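You operate a simulated robot arm through the tools that you are given. There is no shell and no other tool.

You are at the controls of a simulated two-armed robot. One attempt, no reset.

## Task
Press the wet felt pack and lay it on the purple mat.
Fine: at the hand press: tin cup under the spout first, tray in, pump to the green line, let it drain, green button once, tray out; spill nothing; other packs stay.

The check looks at the end state, three seconds after you hand in, the way a careful person would. Anything else that was tipped, shoved, dropped, spilled or broken makes it a failure.

## Robot
Two 6-joint arms with two-finger grippers on one trunk that stands fixed in place. Base frame: the origin is at the foot of the trunk, x ahead of it, y to its left, z up. Lengths are in mm, angles in rad, forces in N, time in s.
The left shoulder is at [30, 178, 1013], the right one opposite. With the tool pointing down near the work surface each hand reaches from about 520 to 820 mm from the base axis, measured 20 degrees to its own side. Payload 2.54 kg a hand.
Tool frame (each hand has its own): the origin (TCP) lies between the finger pads and is the grasp point; the fingertips stand 30 mm ahead of it; z points along the fingers, y is the line along which they close. The gripper opens to 116 mm; its body begins 95 mm behind the TCP.
Orientation is that of the tool frame in the base frame, as a unit quaternion [w, x, y, z]. With the fingers straight down and closing along the base's y, the tool's x points along the base's -x, its y along +y and its z along -z.

## Interface
- The arms move only by the tool move_arm. It takes "left_plan", "right_plan" or both (then of equal length, played together; a hand with none holds still); each is a list of rows, each an object of numbers (a shift or turn left out is 0, a gripper value left out holds the last): "jaw": the gripper command, from -1 (fully open) to 1 (shut), values between in proportion; "tx", "ty", "tz": the shift along the tool's x, y, z in units of 25 mm (1.0 is 25 mm); "wx", "wy", "wz": the turn, a rotation vector about the tool's x, y, z in units of 8 degrees (1.0 is 8 degrees). In form: [{"jaw": .., "tx": .., "ty": .., "tz": .., "wx": .., "wy": .., "wz": ..}, ...]. A call has 1 to 20 rows; each row shifts and turns the commanded pose from where the row before left it, along the tool's axes as they then stand. A call with a number of a shift or a turn outside -1 to 1 is refused whole. Rows are played at 5 a second. More than 50 mm and 0.15 rad between two rows, or a gripper value outside its range, and nothing of the call is played. Where a pose cannot be reached the arm comes as near as it can. A force on the tool above 40 N (or 10 N above the force at the start of the call, whichever is more), or a blocked arm, ends the call early, and 0.2 s more pass. The fingers move at their own pace (about 153 mm/s each) and stop on an object; they squeeze with about 29 N. The grip force told is the motor's: it shows also when the fingers shut on nothing. Time passes only in rows, and 0.2 s behind the last, so rows that do not move let the fingers close. It gives the time, the measured TCP pose, the force on the tool (base axes), the opening and the grip force at its end, in the units of the frame above (readings bear some noise), with the torque about the TCP (base axes, N m) and any sound that the robot's microphone picked up, and new pictures: "views" is both (left out), scene, wrist or none (wrist: the cameras of the hands that moved).
- Cameras (640 x 400 px; columns grow to the right, rows downward): "scene" is now at [50, 10.3, 1735.1]; the picture's right is [0.13, -0.99, 0.00], its down [-0.75, -0.10, -0.65] and it looks along [0.65, 0.09, -0.76] (base axes); focal length 320 px, centre (320, 200). "left" rides on the left gripper at [69, 15, -122] in its tool frame; the picture's right is [-0.21, 0.98, 0.00], its down [-0.83, -0.18, -0.53] and it looks along [-0.52, -0.11, 0.85] (tool axes); focal length 251 px, centre (320, 200). "right" rides on the right gripper at [69, -15, -122] in its tool frame; the picture's right is [0.21, 0.98, 0.00], its down [-0.83, 0.18, -0.53] and it looks along [-0.52, 0.11, 0.85] (tool axes); focal length 251 px, centre (320, 200). There is no depth. A picture from a camera that has moved, and an enlarged one, comes with that camera's place and axes in the base frame and with its lens.
- lift_body(by): moves the trunk up (or, below 0, down) by that many mm; the arms and the scene camera ride with it, the base frame stays. It gives what a move gives, with no picture.
- pan_tilt(pan, tilt): turns the head with the scene camera to pan (to the left, within 2.496 rad either way) and tilt (down, from -0.506 to 1.204), counted from straight ahead of the robot. It gives what a move gives, and a new picture of the scene camera.
- inspect(camera, box): a new picture of the part [left, top, right, bottom] of that camera's present view, enlarged. The clock stands still meanwhile.
- job_done(): hands the job in; it is judged then, once.

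Nothing tells you positions but the pictures and the camera data. Unless the task says otherwise, let go and move clear before handing in.

The tools are called after ">>>" as name(argument=value, ...) on one line, values as JSON. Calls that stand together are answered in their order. move_arm: Moves the arms, as the interface text tells. Its arguments: {"type":"object","properties":{"left_plan":{"type":"array","items":{"type":"object","properties":{"jaw":{"type":"number"},"tx":{"type":"number"},"ty":{"type":"number"},"tz":{"type":"number"},"wx":{"type":"number"},"wy":{"type":"number"},"wz":{"type":"number"}}}},"right_plan":{"type":"array","items":{"type":"object","properties":{"jaw":{"type":"number"},"tx":{"type":"number"},"ty":{"type":"number"},"tz":{"type":"number"},"wx":{"type":"number"},"wy":{"type":"number"},"wz":{"type":"number"}}}},"views":{"type":"string","enum":["both","scene","wrist","none"]}},"required":[]} The other tools are called the same way: lift_body (by) moves the trunk up or down; pan_tilt (pan, tilt) turns the head that bears the scene camera; inspect (camera, box) takes an enlarged picture of a part of a camera's view; job_done () hands the job in.

At the start:

```text
t: 0.0
left_ee_pos: [429.2, 419.6, 1298.9]
left_tool_rot: [0.001, -0.001, 1.0, -0.001]
left_wrist_force: [-0.4, -0.4, -0.2]
left_ft_torque: [0.02, 0.0, 0.0]
left_finger_gap: 115.9
left_grip_force: 0.0
right_ee_pos: [480.2, -41.8, 1246.5]
right_tool_rot: [0.0, 0.001, 1.0, 0.0]
right_wrist_force: [-1.2, 0.1, 0.6]
right_ft_torque: [0.02, 0.0, 0.01]
right_finger_gap: 115.9
right_grip_force: 0.1
trunk travel left (down, up): [-225.0, 315.0]
head pan, tilt (commanded): [0.134, 0.859]
```

scene: 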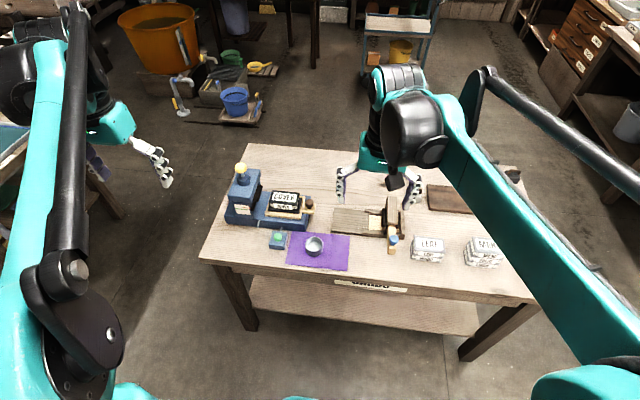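
right: 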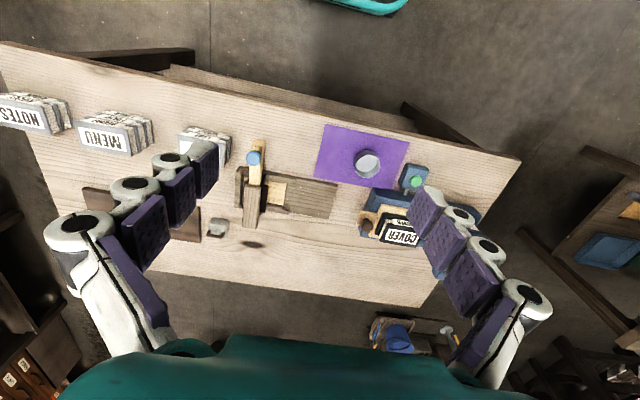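
left: 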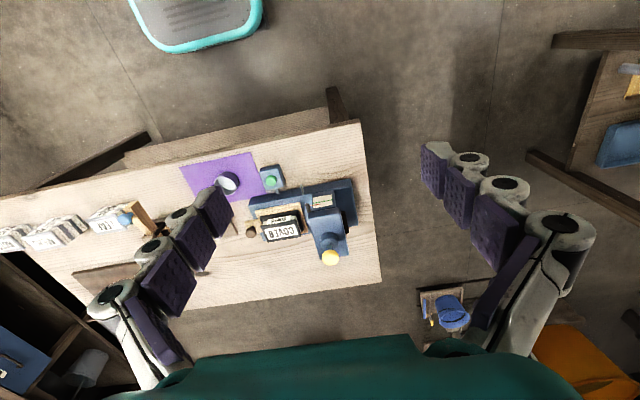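

I see a workbench with a blue device on the left (yellow knob, green button box), a tin cup on a purple mat, a wooden thing in the middle and packs on the right. I'll look closer before moving anything.

>>> inspect(camera="scene", box=[200, 150, 360, 280])

>>> inspect(camera="scene", box=[320, 150, 530, 300])

>>> inspect(camera="right", box=[200, 100, 520, 300])

>>> inspect(camera="left", box=[160, 130, 400, 290])

```text
3.08 times, centred on (280, 215) of scene
camera zoom: at [50.0, 10.3, 1735.1], right [0.13, -0.99, 0.0], down [-0.75, -0.1, -0.65], along [0.65, 0.09, -0.76], focal length 983 px, centre (443, 154)
```

zoom: 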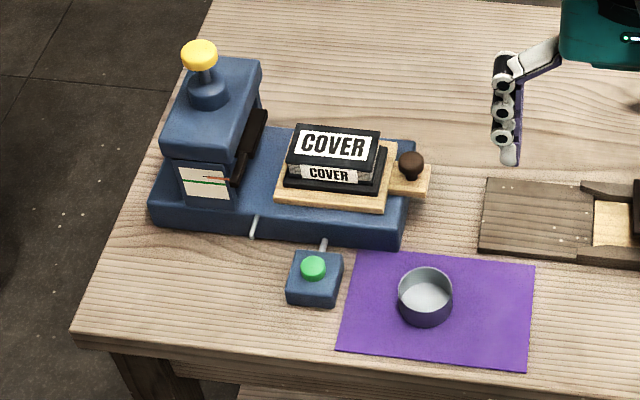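

```text
2.67 times, centred on (425, 225) of scene
camera zoom: at [50.0, 10.3, 1735.1], right [0.13, -0.99, 0.0], down [-0.75, -0.1, -0.65], along [0.65, 0.09, -0.76], focal length 852 px, centre (40, 133)
```

zoom: 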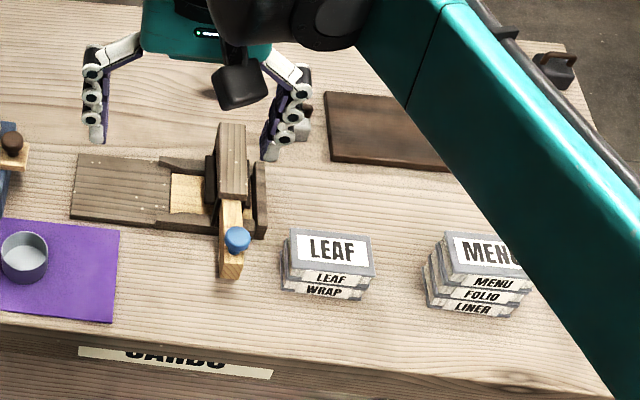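

```text
2.00 times, centred on (360, 200) of right
camera zoom: at [410.2, -56.6, 1368.6], right [-0.21, 0.98, 0.0], down [0.83, 0.18, 0.53], along [0.52, 0.11, -0.85], focal length 503 px, centre (240, 200)
```

zoom: 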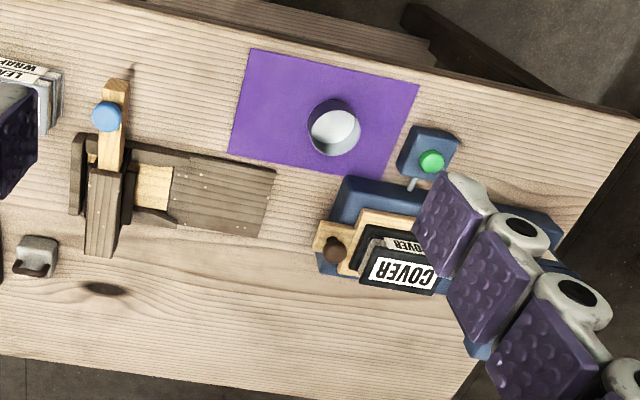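

```text
2.50 times, centred on (280, 210) of left
camera zoom: at [360.1, 435.4, 1420.4], right [0.21, 0.98, 0.0], down [0.83, -0.18, 0.53], along [0.52, -0.11, -0.85], focal length 629 px, centre (420, 175)
```

zoom: 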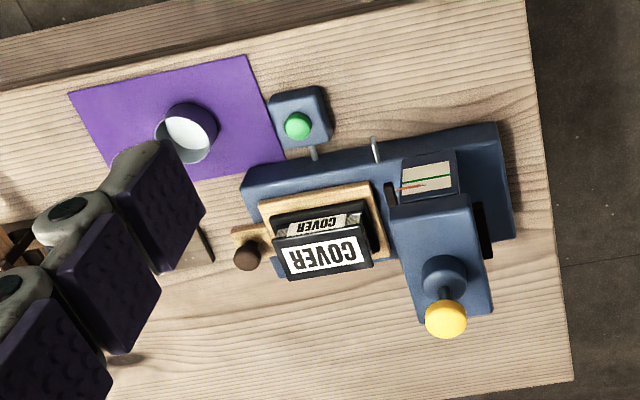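

The blue device on the left is the hand press: pump knob, gauge, spout at its front, and a tray holding the COVER pack. The green button box is in front of it, and the tin cup stands on the purple mat. I'll bring the left hand over for a closer look, staying high above everything.

>>> move_arm(left_plan=[{"tx": -0.1, "ty": -0.85, "tz": 0.8}, {"tx": -0.1, "ty": -0.85, "tz": 0.8}, {"tx": -0.1, "ty": -0.85, "tz": 0.8}, {"tx": -0.1, "ty": -0.85, "tz": 0.8}, {"tx": -0.1, "ty": -0.85, "tz": 0.8}, {"tx": -0.1, "ty": -0.85, "tz": 0.8}, {"tx": -0.1, "ty": -0.85, "tz": 0.8}, {"tx": -0.1, "ty": -0.85, "tz": 0.8}], views="both")

```text
t: 1.8
left_ee_pos: [449.2, 250.7, 1139.5]
left_tool_rot: [0.001, -0.001, 1.0, 0.0]
left_wrist_force: [-0.2, -0.4, 0.2]
left_ft_torque: [-0.02, 0.0, 0.0]
left_finger_gap: 115.8
left_grip_force: 0.1
right_ee_pos: [479.7, -41.3, 1246.0]
right_tool_rot: [0.0, 0.0, 1.0, 0.0]
right_wrist_force: [-0.7, 0.0, 0.8]
right_ft_torque: [0.04, 0.01, 0.03]
right_finger_gap: 115.8
right_grip_force: 0.1
trunk travel left (down, up): [-225.0, 315.0]
head pan, tilt (commanded): [0.134, 0.859]
camera scene: at [50.4, 9.6, 1735.1], right [0.13, -0.99, 0.0], down [-0.75, -0.1, -0.65], along [0.65, 0.09, -0.76], focal length 320 px, centre (320, 200)
camera left: at [380.6, 265.5, 1260.4], right [0.21, 0.98, 0.0], down [0.83, -0.18, 0.53], along [0.52, -0.11, -0.85], focal length 251 px, centre (320, 200)
```

scene: 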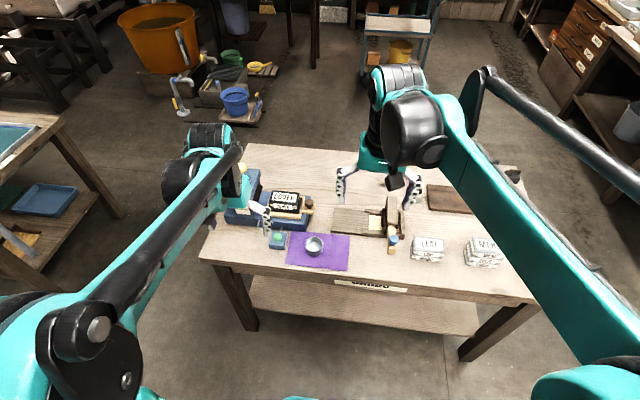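
left: 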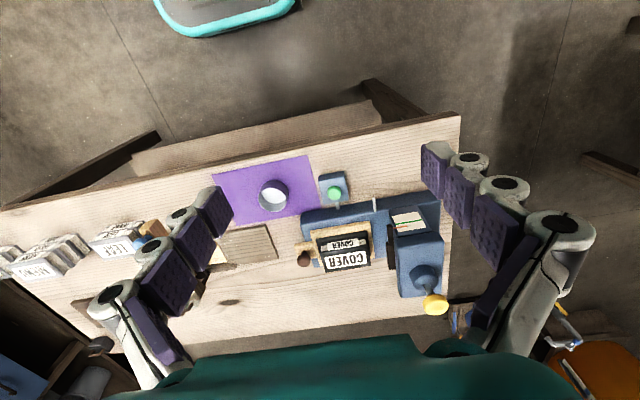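

>>> inspect(camera="left", box=[200, 130, 460, 330])

>>> inspect(camera="left", box=[290, 160, 450, 280])

>>> inspect(camera="right", box=[0, 80, 320, 280])

```text
2.00 times, centred on (330, 230) of left
camera zoom: at [380.6, 265.5, 1260.4], right [0.21, 0.98, 0.0], down [0.83, -0.18, 0.53], along [0.52, -0.11, -0.85], focal length 503 px, centre (300, 140)
```

zoom: 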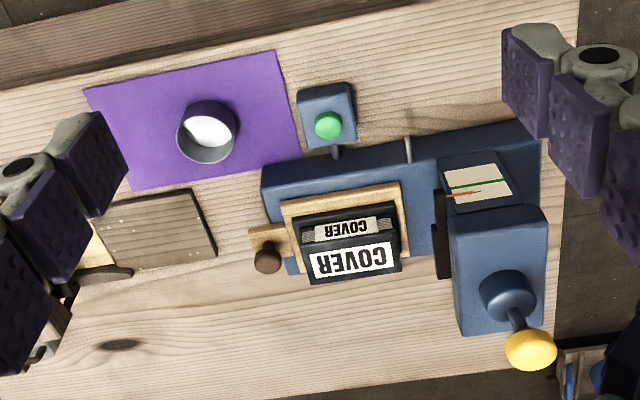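

```text
3.33 times, centred on (370, 220) of left
camera zoom: at [380.6, 265.5, 1260.4], right [0.21, 0.98, 0.0], down [0.83, -0.18, 0.53], along [0.52, -0.11, -0.85], focal length 838 px, centre (153, 133)
```

zoom: 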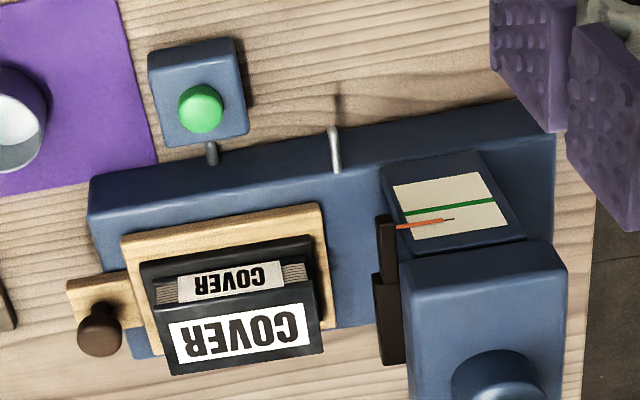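

```text
2.00 times, centred on (160, 180) of right
camera zoom: at [410.6, -57.1, 1368.5], right [-0.21, 0.98, 0.0], down [0.83, 0.18, 0.53], along [0.52, 0.11, -0.85], focal length 503 px, centre (640, 240)
```

zoom: 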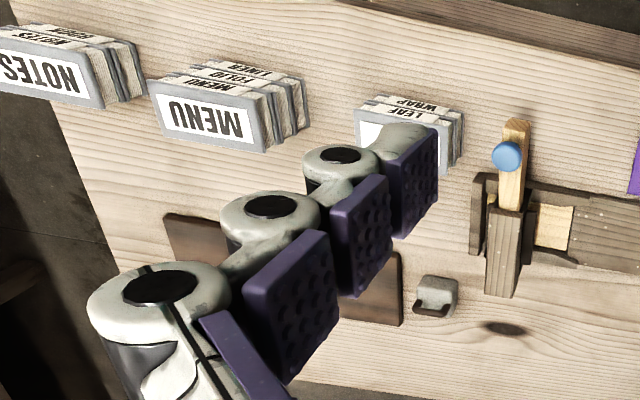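

I've roughly located things: table top z≈788, button near (645, 240, 810), yellow pump knob near (794, 379, 993). I'm bringing the left camera closer to see the spout, gauge and tray handle.

>>> move_arm(left_plan=[{"tx": -0.227, "ty": 0.351, "tz": 0.93}, {"tx": -0.227, "ty": 0.351, "tz": 0.93}, {"tx": -0.227, "ty": 0.351, "tz": 0.93}, {"tx": -0.227, "ty": 0.351, "tz": 0.93}, {"tx": -0.227, "ty": 0.351, "tz": 0.93}, {"tx": -0.227, "ty": 0.351, "tz": 0.93}, {"tx": -0.227, "ty": 0.351, "tz": 0.93}, {"tx": -0.227, "ty": 0.351, "tz": 0.93}, {"tx": -0.227, "ty": 0.351, "tz": 0.93}], views="both")

>>> inspect(camera="left", box=[160, 60, 480, 260])

>>> inspect(camera="scene", box=[200, 150, 360, 280])

```text
t: 3.8
left_ee_pos: [501.3, 329.8, 929.3]
left_tool_rot: [-0.001, 0.001, 1.0, -0.001]
left_wrist_force: [0.5, -0.6, -0.3]
left_ft_torque: [-0.06, -0.01, -0.03]
left_finger_gap: 116.0
left_grip_force: 0.1
right_ee_pos: [479.9, -41.7, 1245.4]
right_tool_rot: [0.0, 0.0, 1.0, 0.0]
right_wrist_force: [0.2, 0.4, -0.1]
right_ft_torque: [-0.01, 0.03, -0.02]
right_finger_gap: 115.7
right_grip_force: 0.1
trunk travel left (down, up): [-225.0, 315.0]
head pan, tilt (commanded): [0.134, 0.859]
camera scene: at [51.0, 11.0, 1735.1], right [0.13, -0.99, 0.0], down [-0.75, -0.1, -0.65], along [0.65, 0.09, -0.76], focal length 320 px, centre (320, 200)
camera left: at [432.1, 345.4, 1051.1], right [0.21, 0.98, 0.0], down [0.83, -0.18, 0.53], along [0.52, -0.11, -0.85], focal length 251 px, centre (320, 200)
```

scene: 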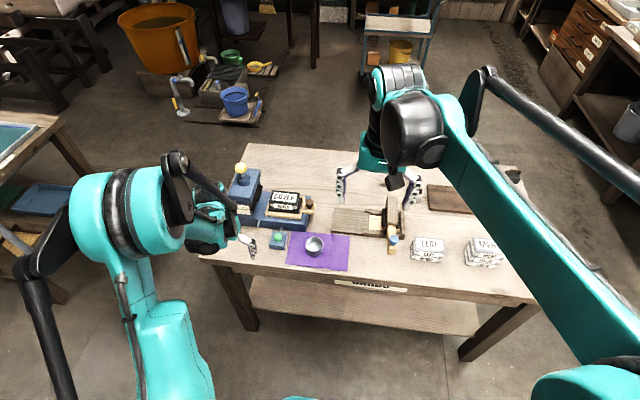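
left: 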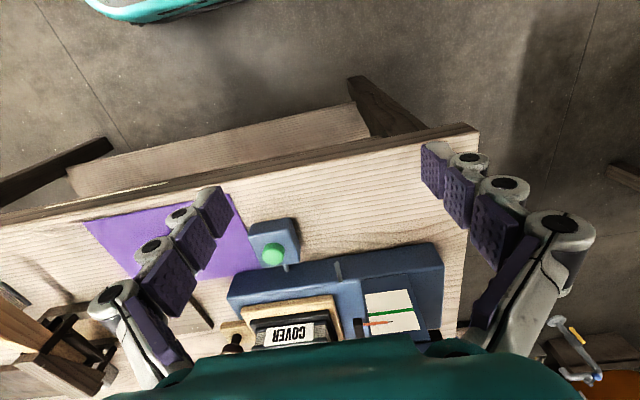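

```text
2.00 times, centred on (320, 160) of left
camera zoom: at [432.1, 345.4, 1051.1], right [0.21, 0.98, 0.0], down [0.83, -0.18, 0.53], along [0.52, -0.11, -0.85], focal length 503 px, centre (320, 280)
```

zoom: 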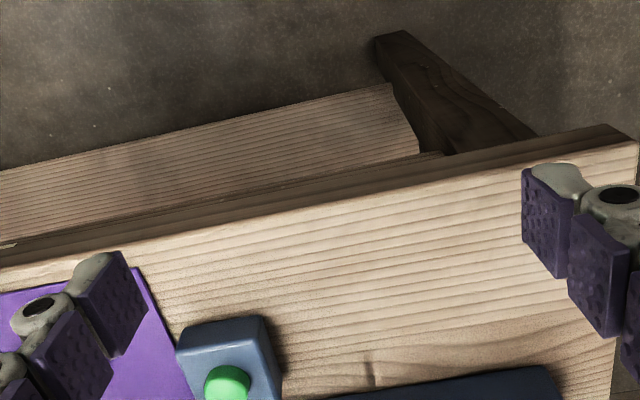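

```text
3.08 times, centred on (280, 215) of scene
camera zoom: at [51.0, 11.0, 1735.1], right [0.13, -0.99, 0.0], down [-0.75, -0.1, -0.65], along [0.65, 0.09, -0.76], focal length 983 px, centre (443, 154)
```

zoom: 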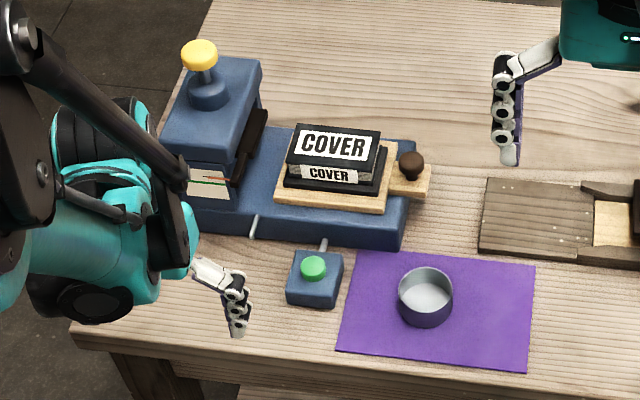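

>>> inspect(camera="left", box=[220, 210, 460, 360])

```text
2.67 times, centred on (340, 285) of left
camera zoom: at [432.1, 345.4, 1051.1], right [0.21, 0.98, 0.0], down [0.83, -0.18, 0.53], along [0.52, -0.11, -0.85], focal length 670 px, centre (267, -27)
```

zoom: 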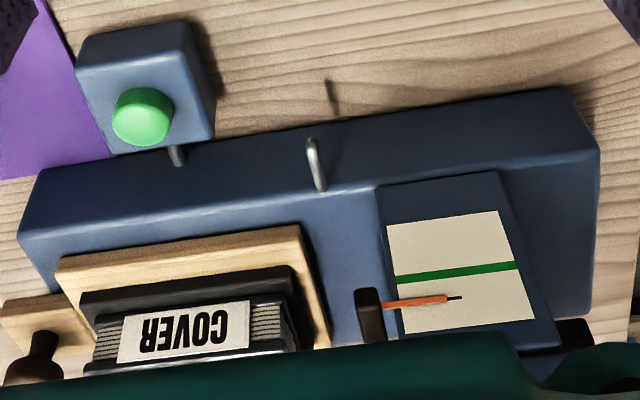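

>>> inspect(camera="left", box=[400, 110, 620, 360])

>>> inspect(camera="scene", box=[320, 150, 440, 220])

>>> inspect(camera="right", box=[300, 110, 440, 200])

```text
1.60 times, centred on (510, 235) of left
camera zoom: at [432.1, 345.4, 1051.1], right [0.21, 0.98, 0.0], down [0.83, -0.18, 0.53], along [0.52, -0.11, -0.85], focal length 402 px, centre (16, 144)
```

zoom: 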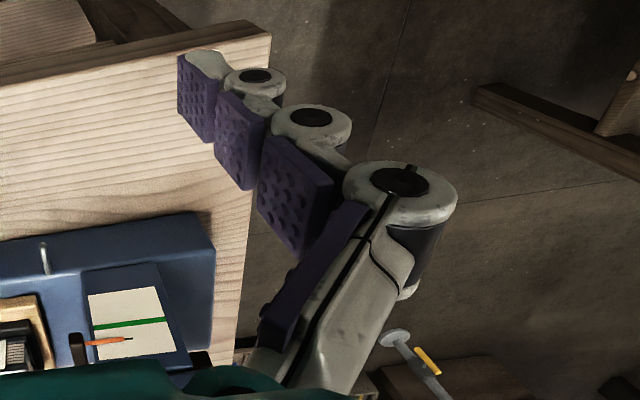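

```text
5.33 times, centred on (380, 185) of scene
camera zoom: at [51.0, 11.0, 1735.1], right [0.13, -0.99, 0.0], down [-0.75, -0.1, -0.65], along [0.65, 0.09, -0.76], focal length 1704 px, centre (0, 280)
```

zoom: 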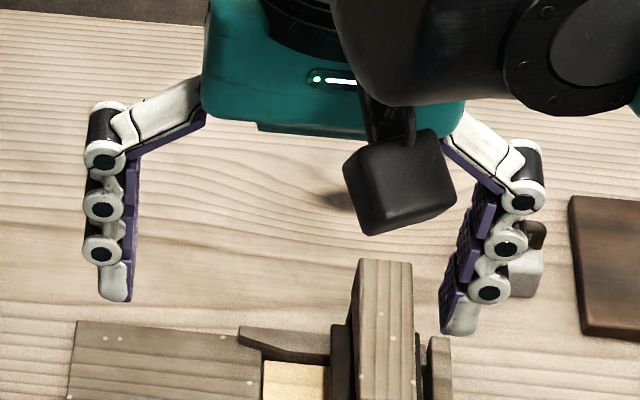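

```text
4.44 times, centred on (370, 155) of right
camera zoom: at [411.1, -56.0, 1368.3], right [-0.21, 0.98, 0.0], down [0.83, 0.18, 0.53], along [0.52, 0.11, -0.85], focal length 1118 px, centre (98, 400)
```

zoom: 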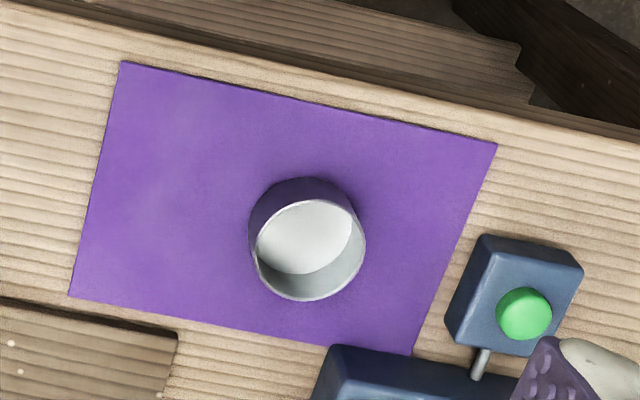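

The spout tip is at about (663, 317, 828), with the base front face at x≈694 and its top at z≈831. The button box reaches y≈270. The cup stands at about (633, 108), roughly 60 mm wide and 32 mm high. I plan to pinch the cup's near wall with the jaw turned 90°, so I first go above the cup and turn.

>>> move_arm(left_plan=[{"tx": -0.45, "ty": -0.987}, {"tx": -0.45, "ty": -0.987}, {"tx": -0.45, "ty": -0.987}, {"tx": -0.45, "ty": -0.987}, {"tx": -0.45, "ty": -0.987}, {"tx": -0.45, "ty": -0.987}, {"tx": -0.45, "ty": -0.987}, {"tx": -0.45, "ty": -0.987}, {"tx": -0.45, "ty": -0.987}, {"wz": -1}, {"wz": -1}, {"wz": -1}, {"wz": -1}, {"wz": -1}, {"wz": -1}, {"wz": -1}, {"wz": -1}, {"wz": -1}, {"wz": -1}, {"wz": -1}], views="both")

```text
t: 8.0
left_ee_pos: [601.8, 107.5, 930.3]
left_tool_rot: [0.001, -0.696, 0.718, 0.0]
left_wrist_force: [-0.1, 0.5, -0.6]
left_ft_torque: [0.0, -0.02, -0.01]
left_finger_gap: 116.0
left_grip_force: 0.0
right_ee_pos: [477.9, -41.7, 1246.4]
right_tool_rot: [0.001, 0.0, 1.0, 0.001]
right_wrist_force: [0.0, 0.4, 0.2]
right_ft_torque: [0.02, 0.03, -0.01]
right_finger_gap: 116.0
right_grip_force: 0.0
trunk travel left (down, up): [-225.0, 315.0]
head pan, tilt (commanded): [0.134, 0.859]
camera scene: at [50.1, 10.2, 1735.1], right [0.13, -0.99, 0.0], down [-0.75, -0.1, -0.65], along [0.65, 0.09, -0.76], focal length 320 px, centre (320, 200)
camera left: at [583.8, 39.3, 1051.4], right [-0.97, 0.25, 0.0], down [0.21, 0.82, 0.53], along [0.13, 0.52, -0.85], focal length 251 px, centre (320, 200)
```

scene: 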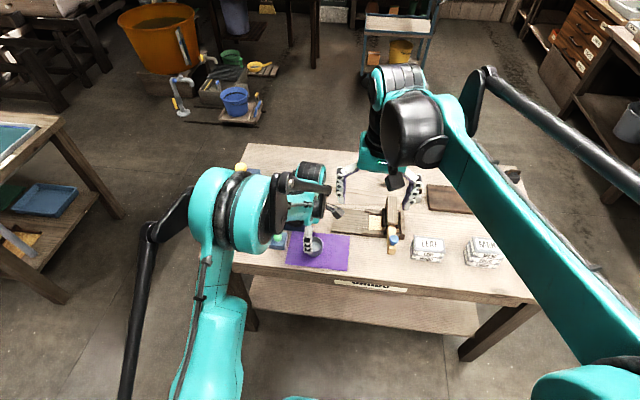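
left: 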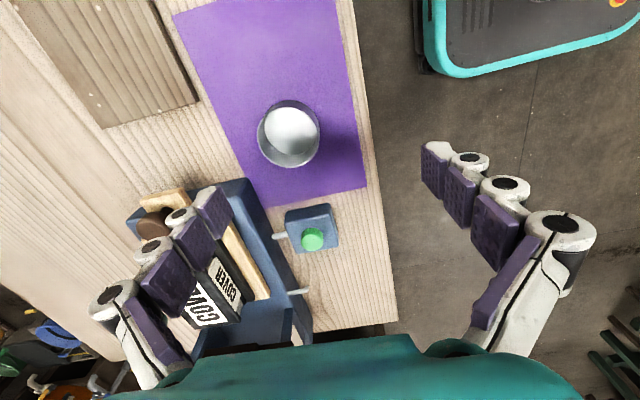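

>>> inspect(camera="left", box=[230, 80, 390, 260])

```text
2.22 times, centred on (310, 170) of left
camera zoom: at [583.8, 39.3, 1051.4], right [-0.97, 0.25, 0.0], down [0.21, 0.82, 0.53], along [0.13, 0.52, -0.85], focal length 559 px, centre (342, 267)
```

zoom: 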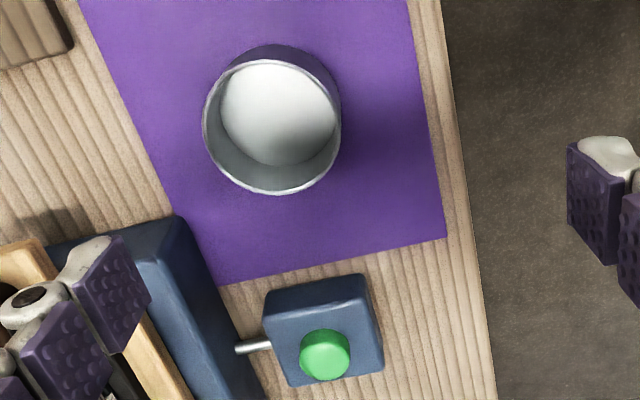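

>>> move_arm(left_plan=[{"jaw": 0.38, "wz": -0.2}, {"tz": 0.5}, {"tz": 0.5}], views="wrist")

>>> inspect(camera="left", box=[220, 60, 420, 260])

```text
t: 8.8
left_ee_pos: [602.9, 107.3, 905.6]
left_tool_rot: [0.001, -0.704, 0.71, 0.0]
left_wrist_force: [0.4, -0.1, -0.3]
left_ft_torque: [0.01, 0.01, -0.05]
left_finger_gap: 35.9
left_grip_force: 0.0
right_ee_pos: [480.4, -40.4, 1245.4]
right_tool_rot: [0.0, 0.0, 1.0, 0.0]
right_wrist_force: [0.4, -0.6, 0.3]
right_ft_torque: [0.01, 0.01, 0.02]
right_finger_gap: 116.1
right_grip_force: 0.0
trunk travel left (down, up): [-225.0, 315.0]
head pan, tilt (commanded): [0.134, 0.859]
camera left: at [585.9, 38.7, 1026.6], right [-0.98, 0.22, 0.0], down [0.19, 0.82, 0.53], along [0.12, 0.52, -0.85], focal length 251 px, centre (320, 200)
```

left: 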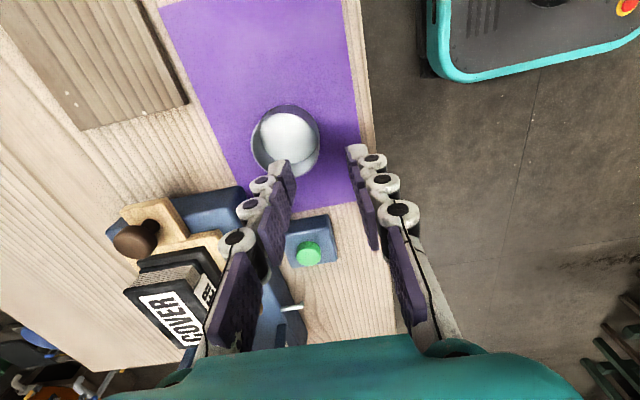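

```text
2.00 times, centred on (320, 160) of left
camera zoom: at [585.9, 38.7, 1026.6], right [-0.98, 0.22, 0.0], down [0.19, 0.82, 0.53], along [0.12, 0.52, -0.85], focal length 503 px, centre (320, 280)
```

zoom: 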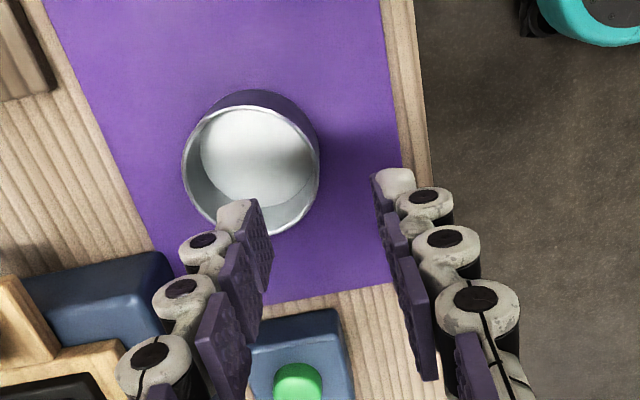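

The fingers are straddling the cup's near wall, with the cup centre at about (631, 105). I'm lowering to put one finger inside and one outside the wall.

>>> move_arm(left_plan=[{"tz": 0.75, "tx": 0.08}, {"tz": 0.75}, {"tz": 0.75}, {"tz": 0.72}], views="both")

>>> inspect(camera="left", box=[220, 60, 420, 260])

>>> inspect(camera="right", box=[300, 110, 440, 200])

```text
t: 9.8
left_ee_pos: [602.5, 106.7, 828.9]
left_tool_rot: [-0.001, -0.705, 0.709, 0.001]
left_wrist_force: [-0.1, 0.0, -0.3]
left_ft_torque: [0.0, 0.0, -0.03]
left_finger_gap: 35.9
left_grip_force: 0.1
right_ee_pos: [479.3, -40.2, 1245.6]
right_tool_rot: [0.001, 0.0, 1.0, 0.0]
right_wrist_force: [0.4, 0.2, -0.7]
right_ft_torque: [0.02, 0.01, -0.01]
right_finger_gap: 116.0
right_grip_force: 0.1
trunk travel left (down, up): [-225.0, 315.0]
head pan, tilt (commanded): [0.134, 0.859]
camera scene: at [50.5, 10.3, 1735.1], right [0.13, -0.99, 0.0], down [-0.75, -0.1, -0.65], along [0.65, 0.09, -0.76], focal length 320 px, centre (320, 200)
camera left: at [585.8, 37.1, 951.5], right [-0.98, 0.22, 0.0], down [0.19, 0.82, 0.53], along [0.12, 0.52, -0.85], focal length 251 px, centre (320, 200)
```

scene: 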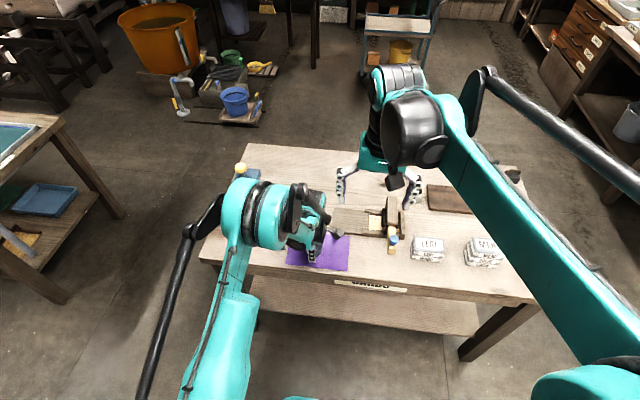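
left: 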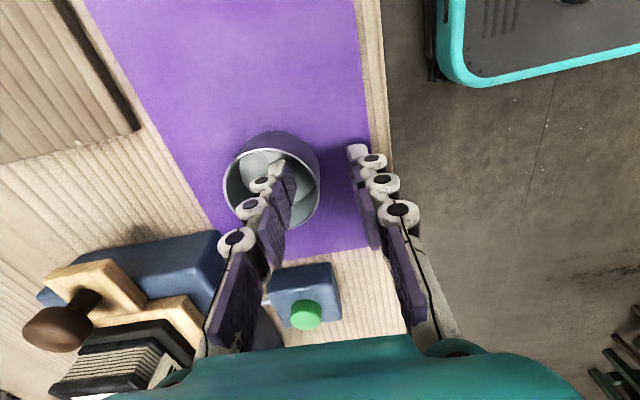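

```text
2.00 times, centred on (320, 160) of left
camera zoom: at [585.8, 37.1, 951.5], right [-0.98, 0.22, 0.0], down [0.19, 0.82, 0.53], along [0.12, 0.52, -0.85], focal length 503 px, centre (320, 280)
```

zoom: 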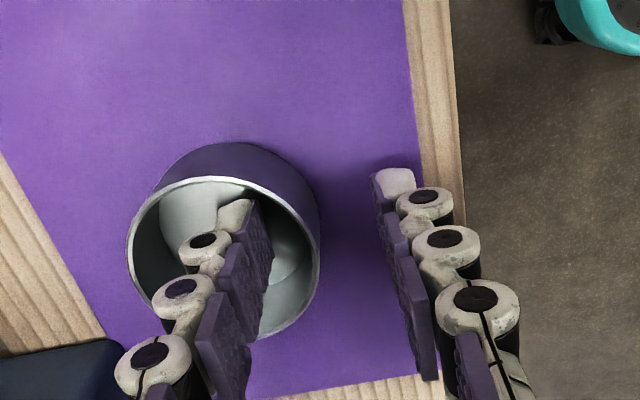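

```text
4.44 times, centred on (370, 155) of right
camera zoom: at [410.7, -56.5, 1368.5], right [-0.21, 0.98, 0.0], down [0.83, 0.18, 0.53], along [0.52, 0.11, -0.85], focal length 1118 px, centre (98, 400)
```

zoom: 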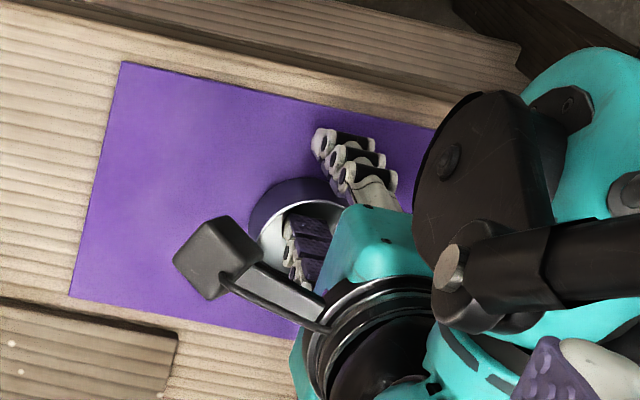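

>>> move_arm(left_plan=[{"jaw": 1}, {"jaw": 1}, {"jaw": 1}], views="wrist")

>>> inspect(camera="left", box=[220, 60, 420, 260])

```text
t: 10.6
left_ee_pos: [600.8, 106.0, 830.8]
left_tool_rot: [0.001, -0.705, 0.709, 0.0]
left_wrist_force: [0.2, -0.2, -0.3]
left_ft_torque: [0.03, 0.03, -0.03]
left_finger_gap: 6.1
left_grip_force: 29.3
right_ee_pos: [478.8, -41.0, 1246.2]
right_tool_rot: [-0.001, 0.0, 1.0, 0.001]
right_wrist_force: [0.2, 0.1, -0.3]
right_ft_torque: [-0.02, 0.01, -0.02]
right_finger_gap: 115.9
right_grip_force: 0.1
trunk travel left (down, up): [-225.0, 315.0]
head pan, tilt (commanded): [0.134, 0.859]
camera left: at [585.5, 37.1, 951.9], right [-0.98, 0.22, 0.0], down [0.19, 0.82, 0.53], along [0.12, 0.52, -0.85], focal length 251 px, centre (320, 200)
```

left: 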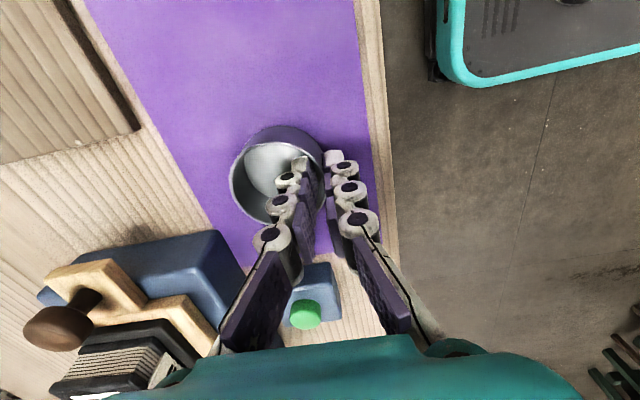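

```text
2.00 times, centred on (320, 160) of left
camera zoom: at [585.5, 37.1, 951.9], right [-0.98, 0.22, 0.0], down [0.19, 0.82, 0.53], along [0.12, 0.52, -0.85], focal length 503 px, centre (320, 280)
```

zoom: 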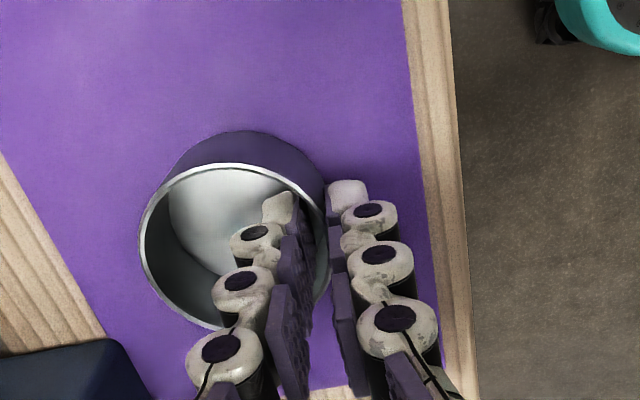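

>>> move_arm(left_plan=[{"tz": -0.5}, {"tz": -0.5}, {"tz": -0.8}, {"tz": -0.8}], views="both")

>>> inspect(camera="left", box=[220, 60, 420, 260])

>>> inspect(camera="right", box=[300, 110, 440, 200])

```text
t: 11.6
left_ee_pos: [602.2, 106.4, 896.1]
left_tool_rot: [0.002, -0.704, 0.71, 0.0]
left_wrist_force: [1.0, -0.2, 0.4]
left_ft_torque: [-0.05, -0.02, -0.02]
left_finger_gap: 6.1
left_grip_force: 28.5
right_ee_pos: [478.7, -41.6, 1246.6]
right_tool_rot: [-0.001, 0.0, 1.0, 0.0]
right_wrist_force: [0.2, -0.8, -0.1]
right_ft_torque: [0.0, 0.01, 0.02]
right_finger_gap: 115.9
right_grip_force: 0.0
trunk travel left (down, up): [-225.0, 315.0]
head pan, tilt (commanded): [0.134, 0.859]
camera scene: at [49.7, 10.2, 1735.1], right [0.13, -0.99, 0.0], down [-0.75, -0.1, -0.65], along [0.65, 0.09, -0.76], focal length 320 px, centre (320, 200)
camera left: at [585.2, 37.3, 1017.4], right [-0.98, 0.22, 0.0], down [0.19, 0.82, 0.53], along [0.12, 0.52, -0.85], focal length 251 px, centre (320, 200)
```

scene: 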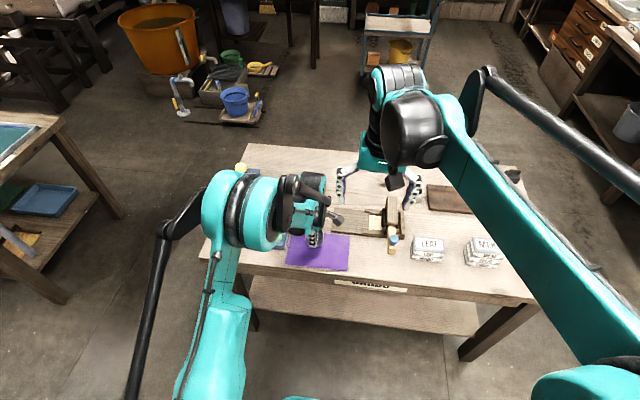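
left: 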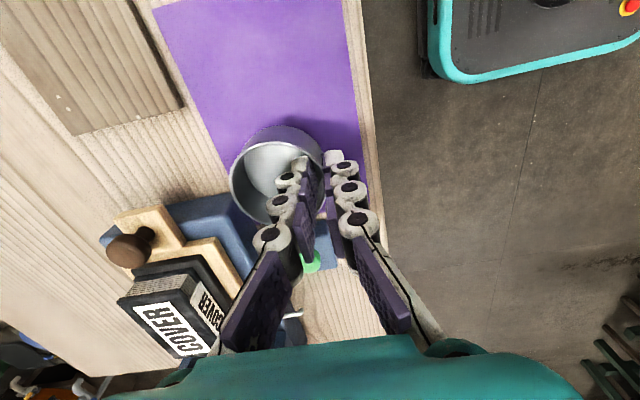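

```text
2.00 times, centred on (320, 160) of left
camera zoom: at [585.2, 37.3, 1017.4], right [-0.98, 0.22, 0.0], down [0.19, 0.82, 0.53], along [0.12, 0.52, -0.85], focal length 503 px, centre (320, 280)
```

zoom: 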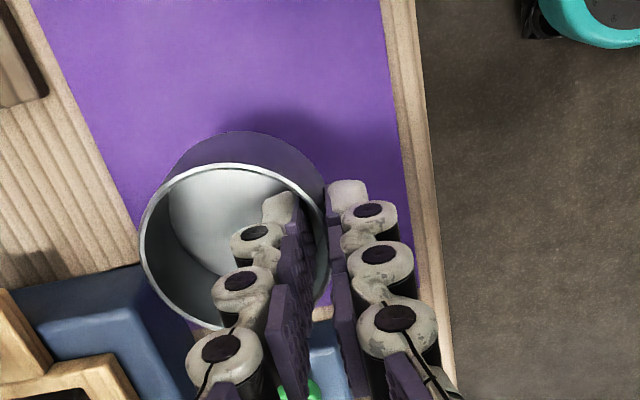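

```text
4.44 times, centred on (370, 155) of right
camera zoom: at [409.9, -56.6, 1368.7], right [-0.21, 0.98, 0.0], down [0.83, 0.18, 0.53], along [0.52, 0.11, -0.85], focal length 1118 px, centre (98, 400)
```

zoom: 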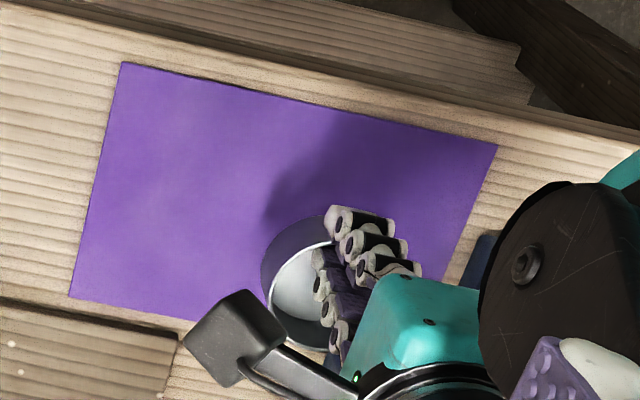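

The cup is held firmly and upright. I'm carrying it over the button box at height to the open space in front of the spout, staying short of the spout in x.

>>> move_arm(left_plan=[{"tx": -0.949, "ty": 0.058}, {"tx": -0.949, "ty": 0.058}, {"tx": -0.949, "ty": 0.058}, {"tx": -0.949, "ty": 0.058}, {"tx": -0.949, "ty": 0.058}, {"tx": -0.949, "ty": 0.058}, {"tx": -0.949, "ty": 0.058}, {"tx": -0.949, "ty": 0.058}, {"tx": -0.949, "ty": 0.058}], views="both")

>>> inspect(camera="left", box=[180, 60, 420, 260])

>>> inspect(camera="scene", box=[200, 150, 360, 280])

```text
t: 13.6
left_ee_pos: [589.7, 318.5, 896.1]
left_tool_rot: [0.0, -0.704, 0.71, 0.0]
left_wrist_force: [0.2, 0.6, -0.1]
left_ft_torque: [0.01, 0.03, -0.01]
left_finger_gap: 5.8
left_grip_force: 29.0
right_ee_pos: [478.7, -40.1, 1245.9]
right_tool_rot: [-0.001, -0.001, 1.0, 0.0]
right_wrist_force: [0.0, -0.3, -0.2]
right_ft_torque: [0.0, 0.02, 0.02]
right_finger_gap: 115.9
right_grip_force: 0.0
trunk travel left (down, up): [-225.0, 315.0]
head pan, tilt (commanded): [0.134, 0.859]
camera scene: at [50.1, 11.1, 1735.1], right [0.13, -0.99, 0.0], down [-0.75, -0.1, -0.65], along [0.65, 0.09, -0.76], focal length 320 px, centre (320, 200)
camera left: at [573.5, 250.4, 1017.1], right [-0.97, 0.22, 0.0], down [0.19, 0.82, 0.53], along [0.12, 0.52, -0.85], focal length 251 px, centre (320, 200)
```

scene: 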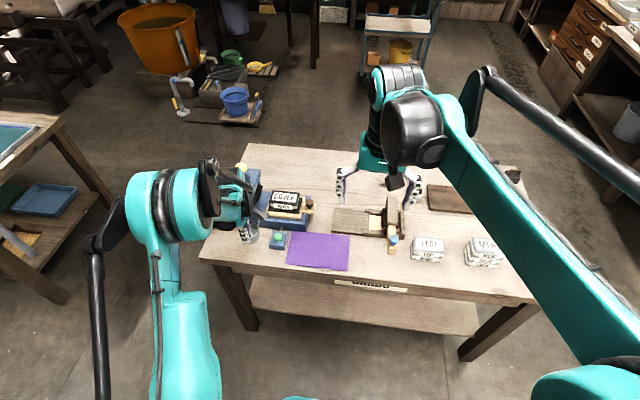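
left: 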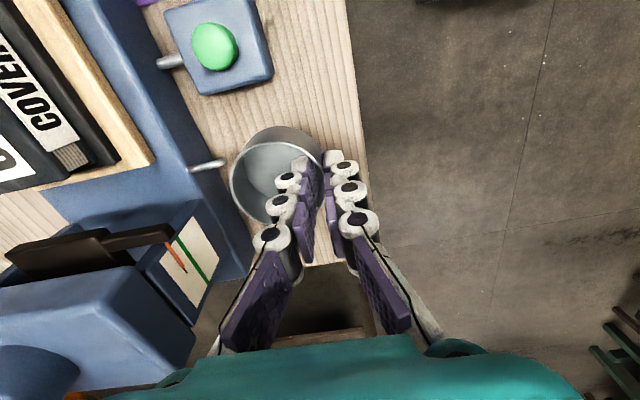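

```text
2.00 times, centred on (300, 160) of left
camera zoom: at [573.5, 250.4, 1017.1], right [-0.97, 0.22, 0.0], down [0.19, 0.82, 0.53], along [0.12, 0.52, -0.85], focal length 503 px, centre (360, 280)
```

zoom: 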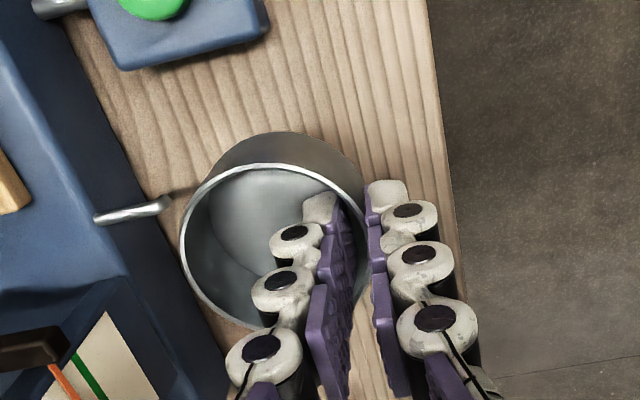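

```text
3.08 times, centred on (280, 215) of scene
camera zoom: at [50.1, 11.1, 1735.1], right [0.13, -0.99, 0.0], down [-0.75, -0.1, -0.65], along [0.65, 0.09, -0.76], focal length 983 px, centre (443, 154)
```

zoom: 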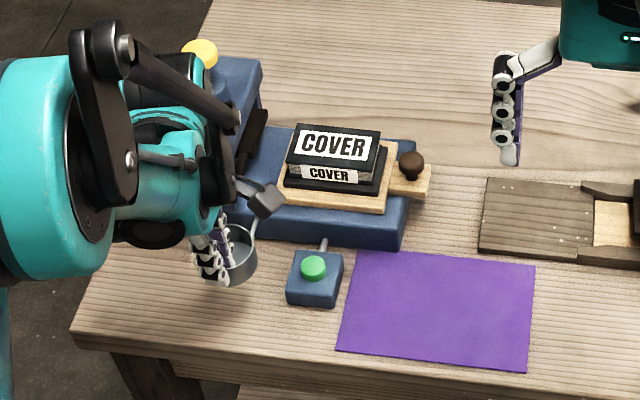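

The spout tip is visible but its height is close to the cup rim's, so I'm zooming in tightly to measure the clearance before sliding the cup under.

>>> inspect(camera="left", box=[170, 140, 250, 190])

>>> inspect(camera="left", box=[200, 110, 360, 210])

>>> inspect(camera="scene", box=[240, 190, 320, 240])

```text
8.00 times, centred on (210, 165) of left
camera zoom: at [573.5, 250.4, 1017.1], right [-0.97, 0.22, 0.0], down [0.19, 0.82, 0.53], along [0.12, 0.52, -0.85], focal length 2012 px, centre (1200, 480)
```

zoom: 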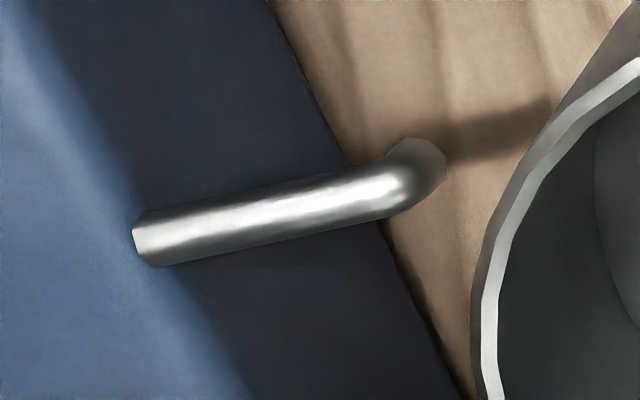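

```text
4.00 times, centred on (280, 160) of left
camera zoom: at [573.5, 250.4, 1017.1], right [-0.97, 0.22, 0.0], down [0.19, 0.82, 0.53], along [0.12, 0.52, -0.85], focal length 1006 px, centre (480, 360)
```

zoom: 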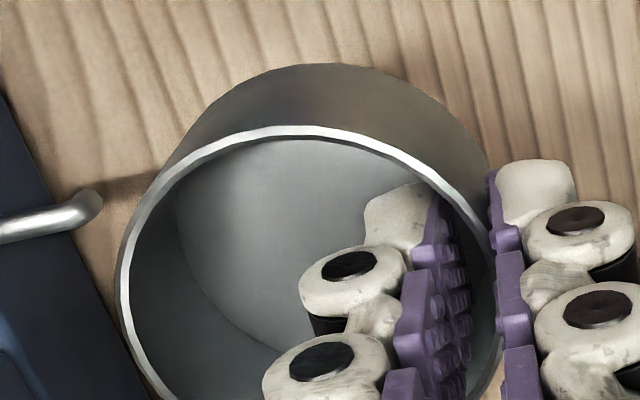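

```text
8.00 times, centred on (280, 215) of scene
camera zoom: at [50.1, 11.1, 1735.1], right [0.13, -0.99, 0.0], down [-0.75, -0.1, -0.65], along [0.65, 0.09, -0.76], focal length 2557 px, centre (640, 80)
```

zoom: 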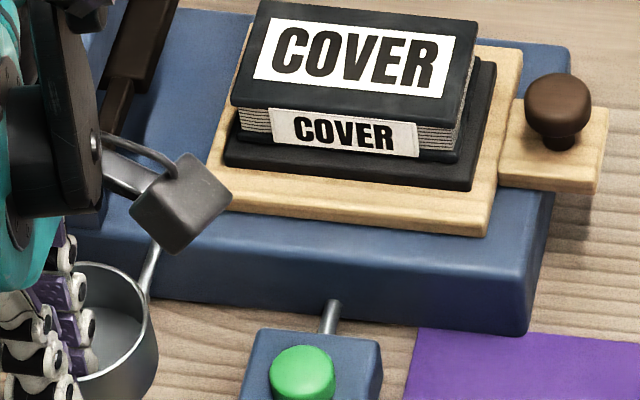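

>>> move_arm(left_plan=[{"tz": 0.67}, {"tz": 0.67}, {"tz": 0.66}], views="wrist")

>>> inspect(camera="left", box=[140, 120, 300, 220])

>>> inspect(camera="left", box=[140, 150, 220, 200])

```text
t: 14.4
left_ee_pos: [589.9, 319.3, 845.0]
left_tool_rot: [0.0, -0.705, 0.709, 0.0]
left_wrist_force: [-0.1, -0.8, -0.6]
left_ft_torque: [-0.03, -0.03, 0.01]
left_finger_gap: 5.9
left_grip_force: 28.8
right_ee_pos: [479.1, -40.9, 1246.0]
right_tool_rot: [0.001, 0.0, 1.0, -0.001]
right_wrist_force: [-0.4, -0.2, -0.8]
right_ft_torque: [-0.03, -0.01, -0.02]
right_finger_gap: 115.9
right_grip_force: 0.0
trunk travel left (down, up): [-225.0, 315.0]
head pan, tilt (commanded): [0.134, 0.859]
camera left: at [573.5, 250.0, 966.6], right [-0.98, 0.22, 0.0], down [0.19, 0.82, 0.53], along [0.12, 0.52, -0.85], focal length 251 px, centre (320, 200)
```

left: 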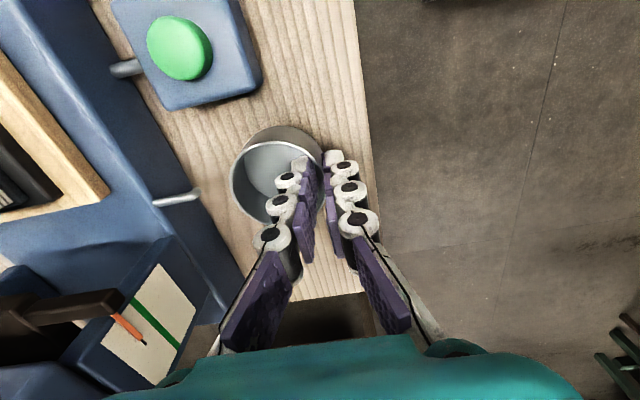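

```text
4.00 times, centred on (220, 170) of left
camera zoom: at [573.5, 250.0, 966.6], right [-0.98, 0.22, 0.0], down [0.19, 0.82, 0.53], along [0.12, 0.52, -0.85], focal length 1006 px, centre (720, 320)
```

zoom: 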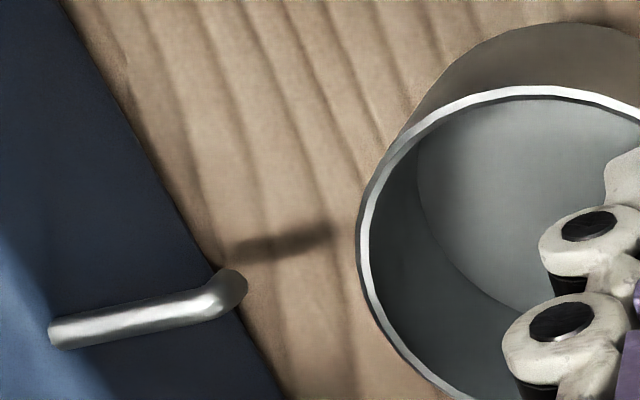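

```text
8.00 times, centred on (180, 175) of left
camera zoom: at [573.5, 250.0, 966.6], right [-0.98, 0.22, 0.0], down [0.19, 0.82, 0.53], along [0.12, 0.52, -0.85], focal length 2012 px, centre (1440, 400)
```

zoom: 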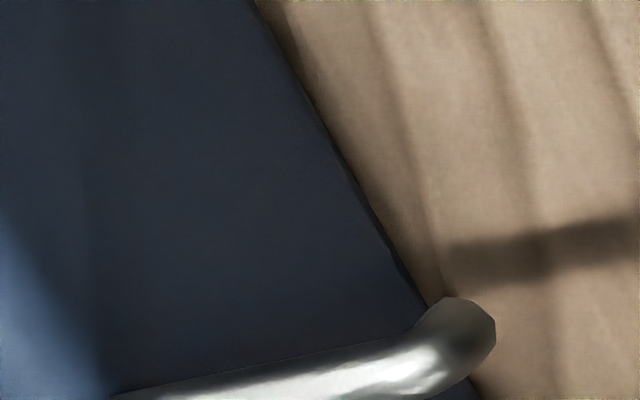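

The spout bend's tip measures about (668, 315, 820), almost the same height as the cup rim, so I want a true side view before sliding the cup in. The left hand holds still while I bring the right hand's camera round to look across from the right.

>>> move_arm(right_plan=[{"wz": -0.9375}, {"wz": -0.9375}, {"wz": -0.9375}, {"wz": -0.9375}, {"wz": -0.9375}, {"wz": -0.9375}, {"wz": -0.9375}, {"wz": -0.9375}, {"wy": -1}, {"wy": -1}, {"wy": -1}, {"wy": -1}, {"wy": -1}], views="both")

```text
t: 17.2
left_ee_pos: [588.7, 319.1, 845.9]
left_tool_rot: [0.0, -0.705, 0.709, 0.002]
left_wrist_force: [0.4, -0.1, -1.0]
left_ft_torque: [-0.01, 0.04, -0.02]
left_finger_gap: 6.1
left_grip_force: 28.6
right_ee_pos: [477.8, -42.2, 1246.4]
right_tool_rot: [0.297, -0.469, 0.814, 0.171]
right_wrist_force: [-0.2, -0.3, 0.0]
right_ft_torque: [0.01, -0.01, -0.01]
right_finger_gap: 116.0
right_grip_force: 0.0
trunk travel left (down, up): [-225.0, 315.0]
head pan, tilt (commanded): [0.134, 0.859]
camera scene: at [49.7, 9.7, 1735.1], right [0.13, -0.99, 0.0], down [-0.75, -0.1, -0.65], along [0.65, 0.09, -0.76], focal length 320 px, centre (320, 200)
camera right: at [426.4, -163.6, 1295.6], right [-0.93, 0.35, -0.14], down [-0.01, 0.34, 0.94], along [0.37, 0.87, -0.31], focal length 251 px, centre (320, 200)
```

scene: 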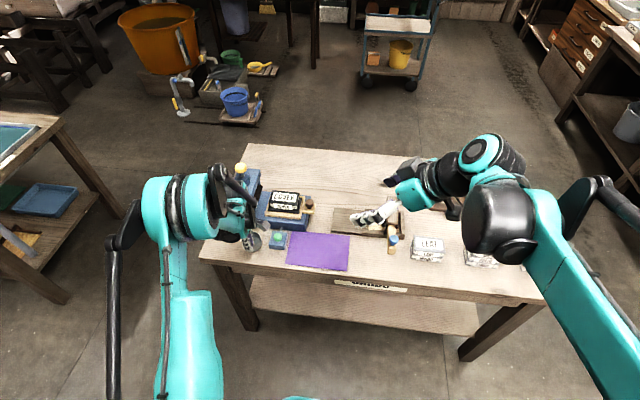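
right: 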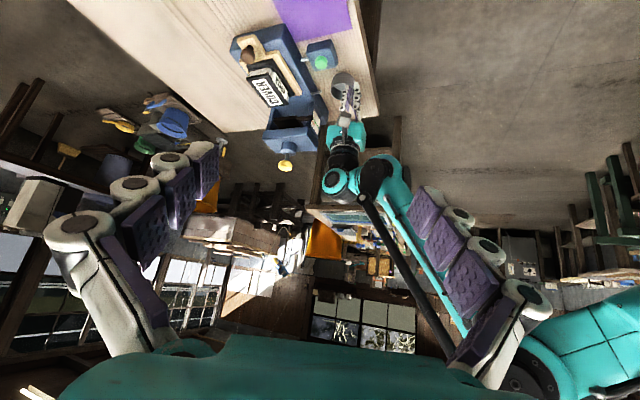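

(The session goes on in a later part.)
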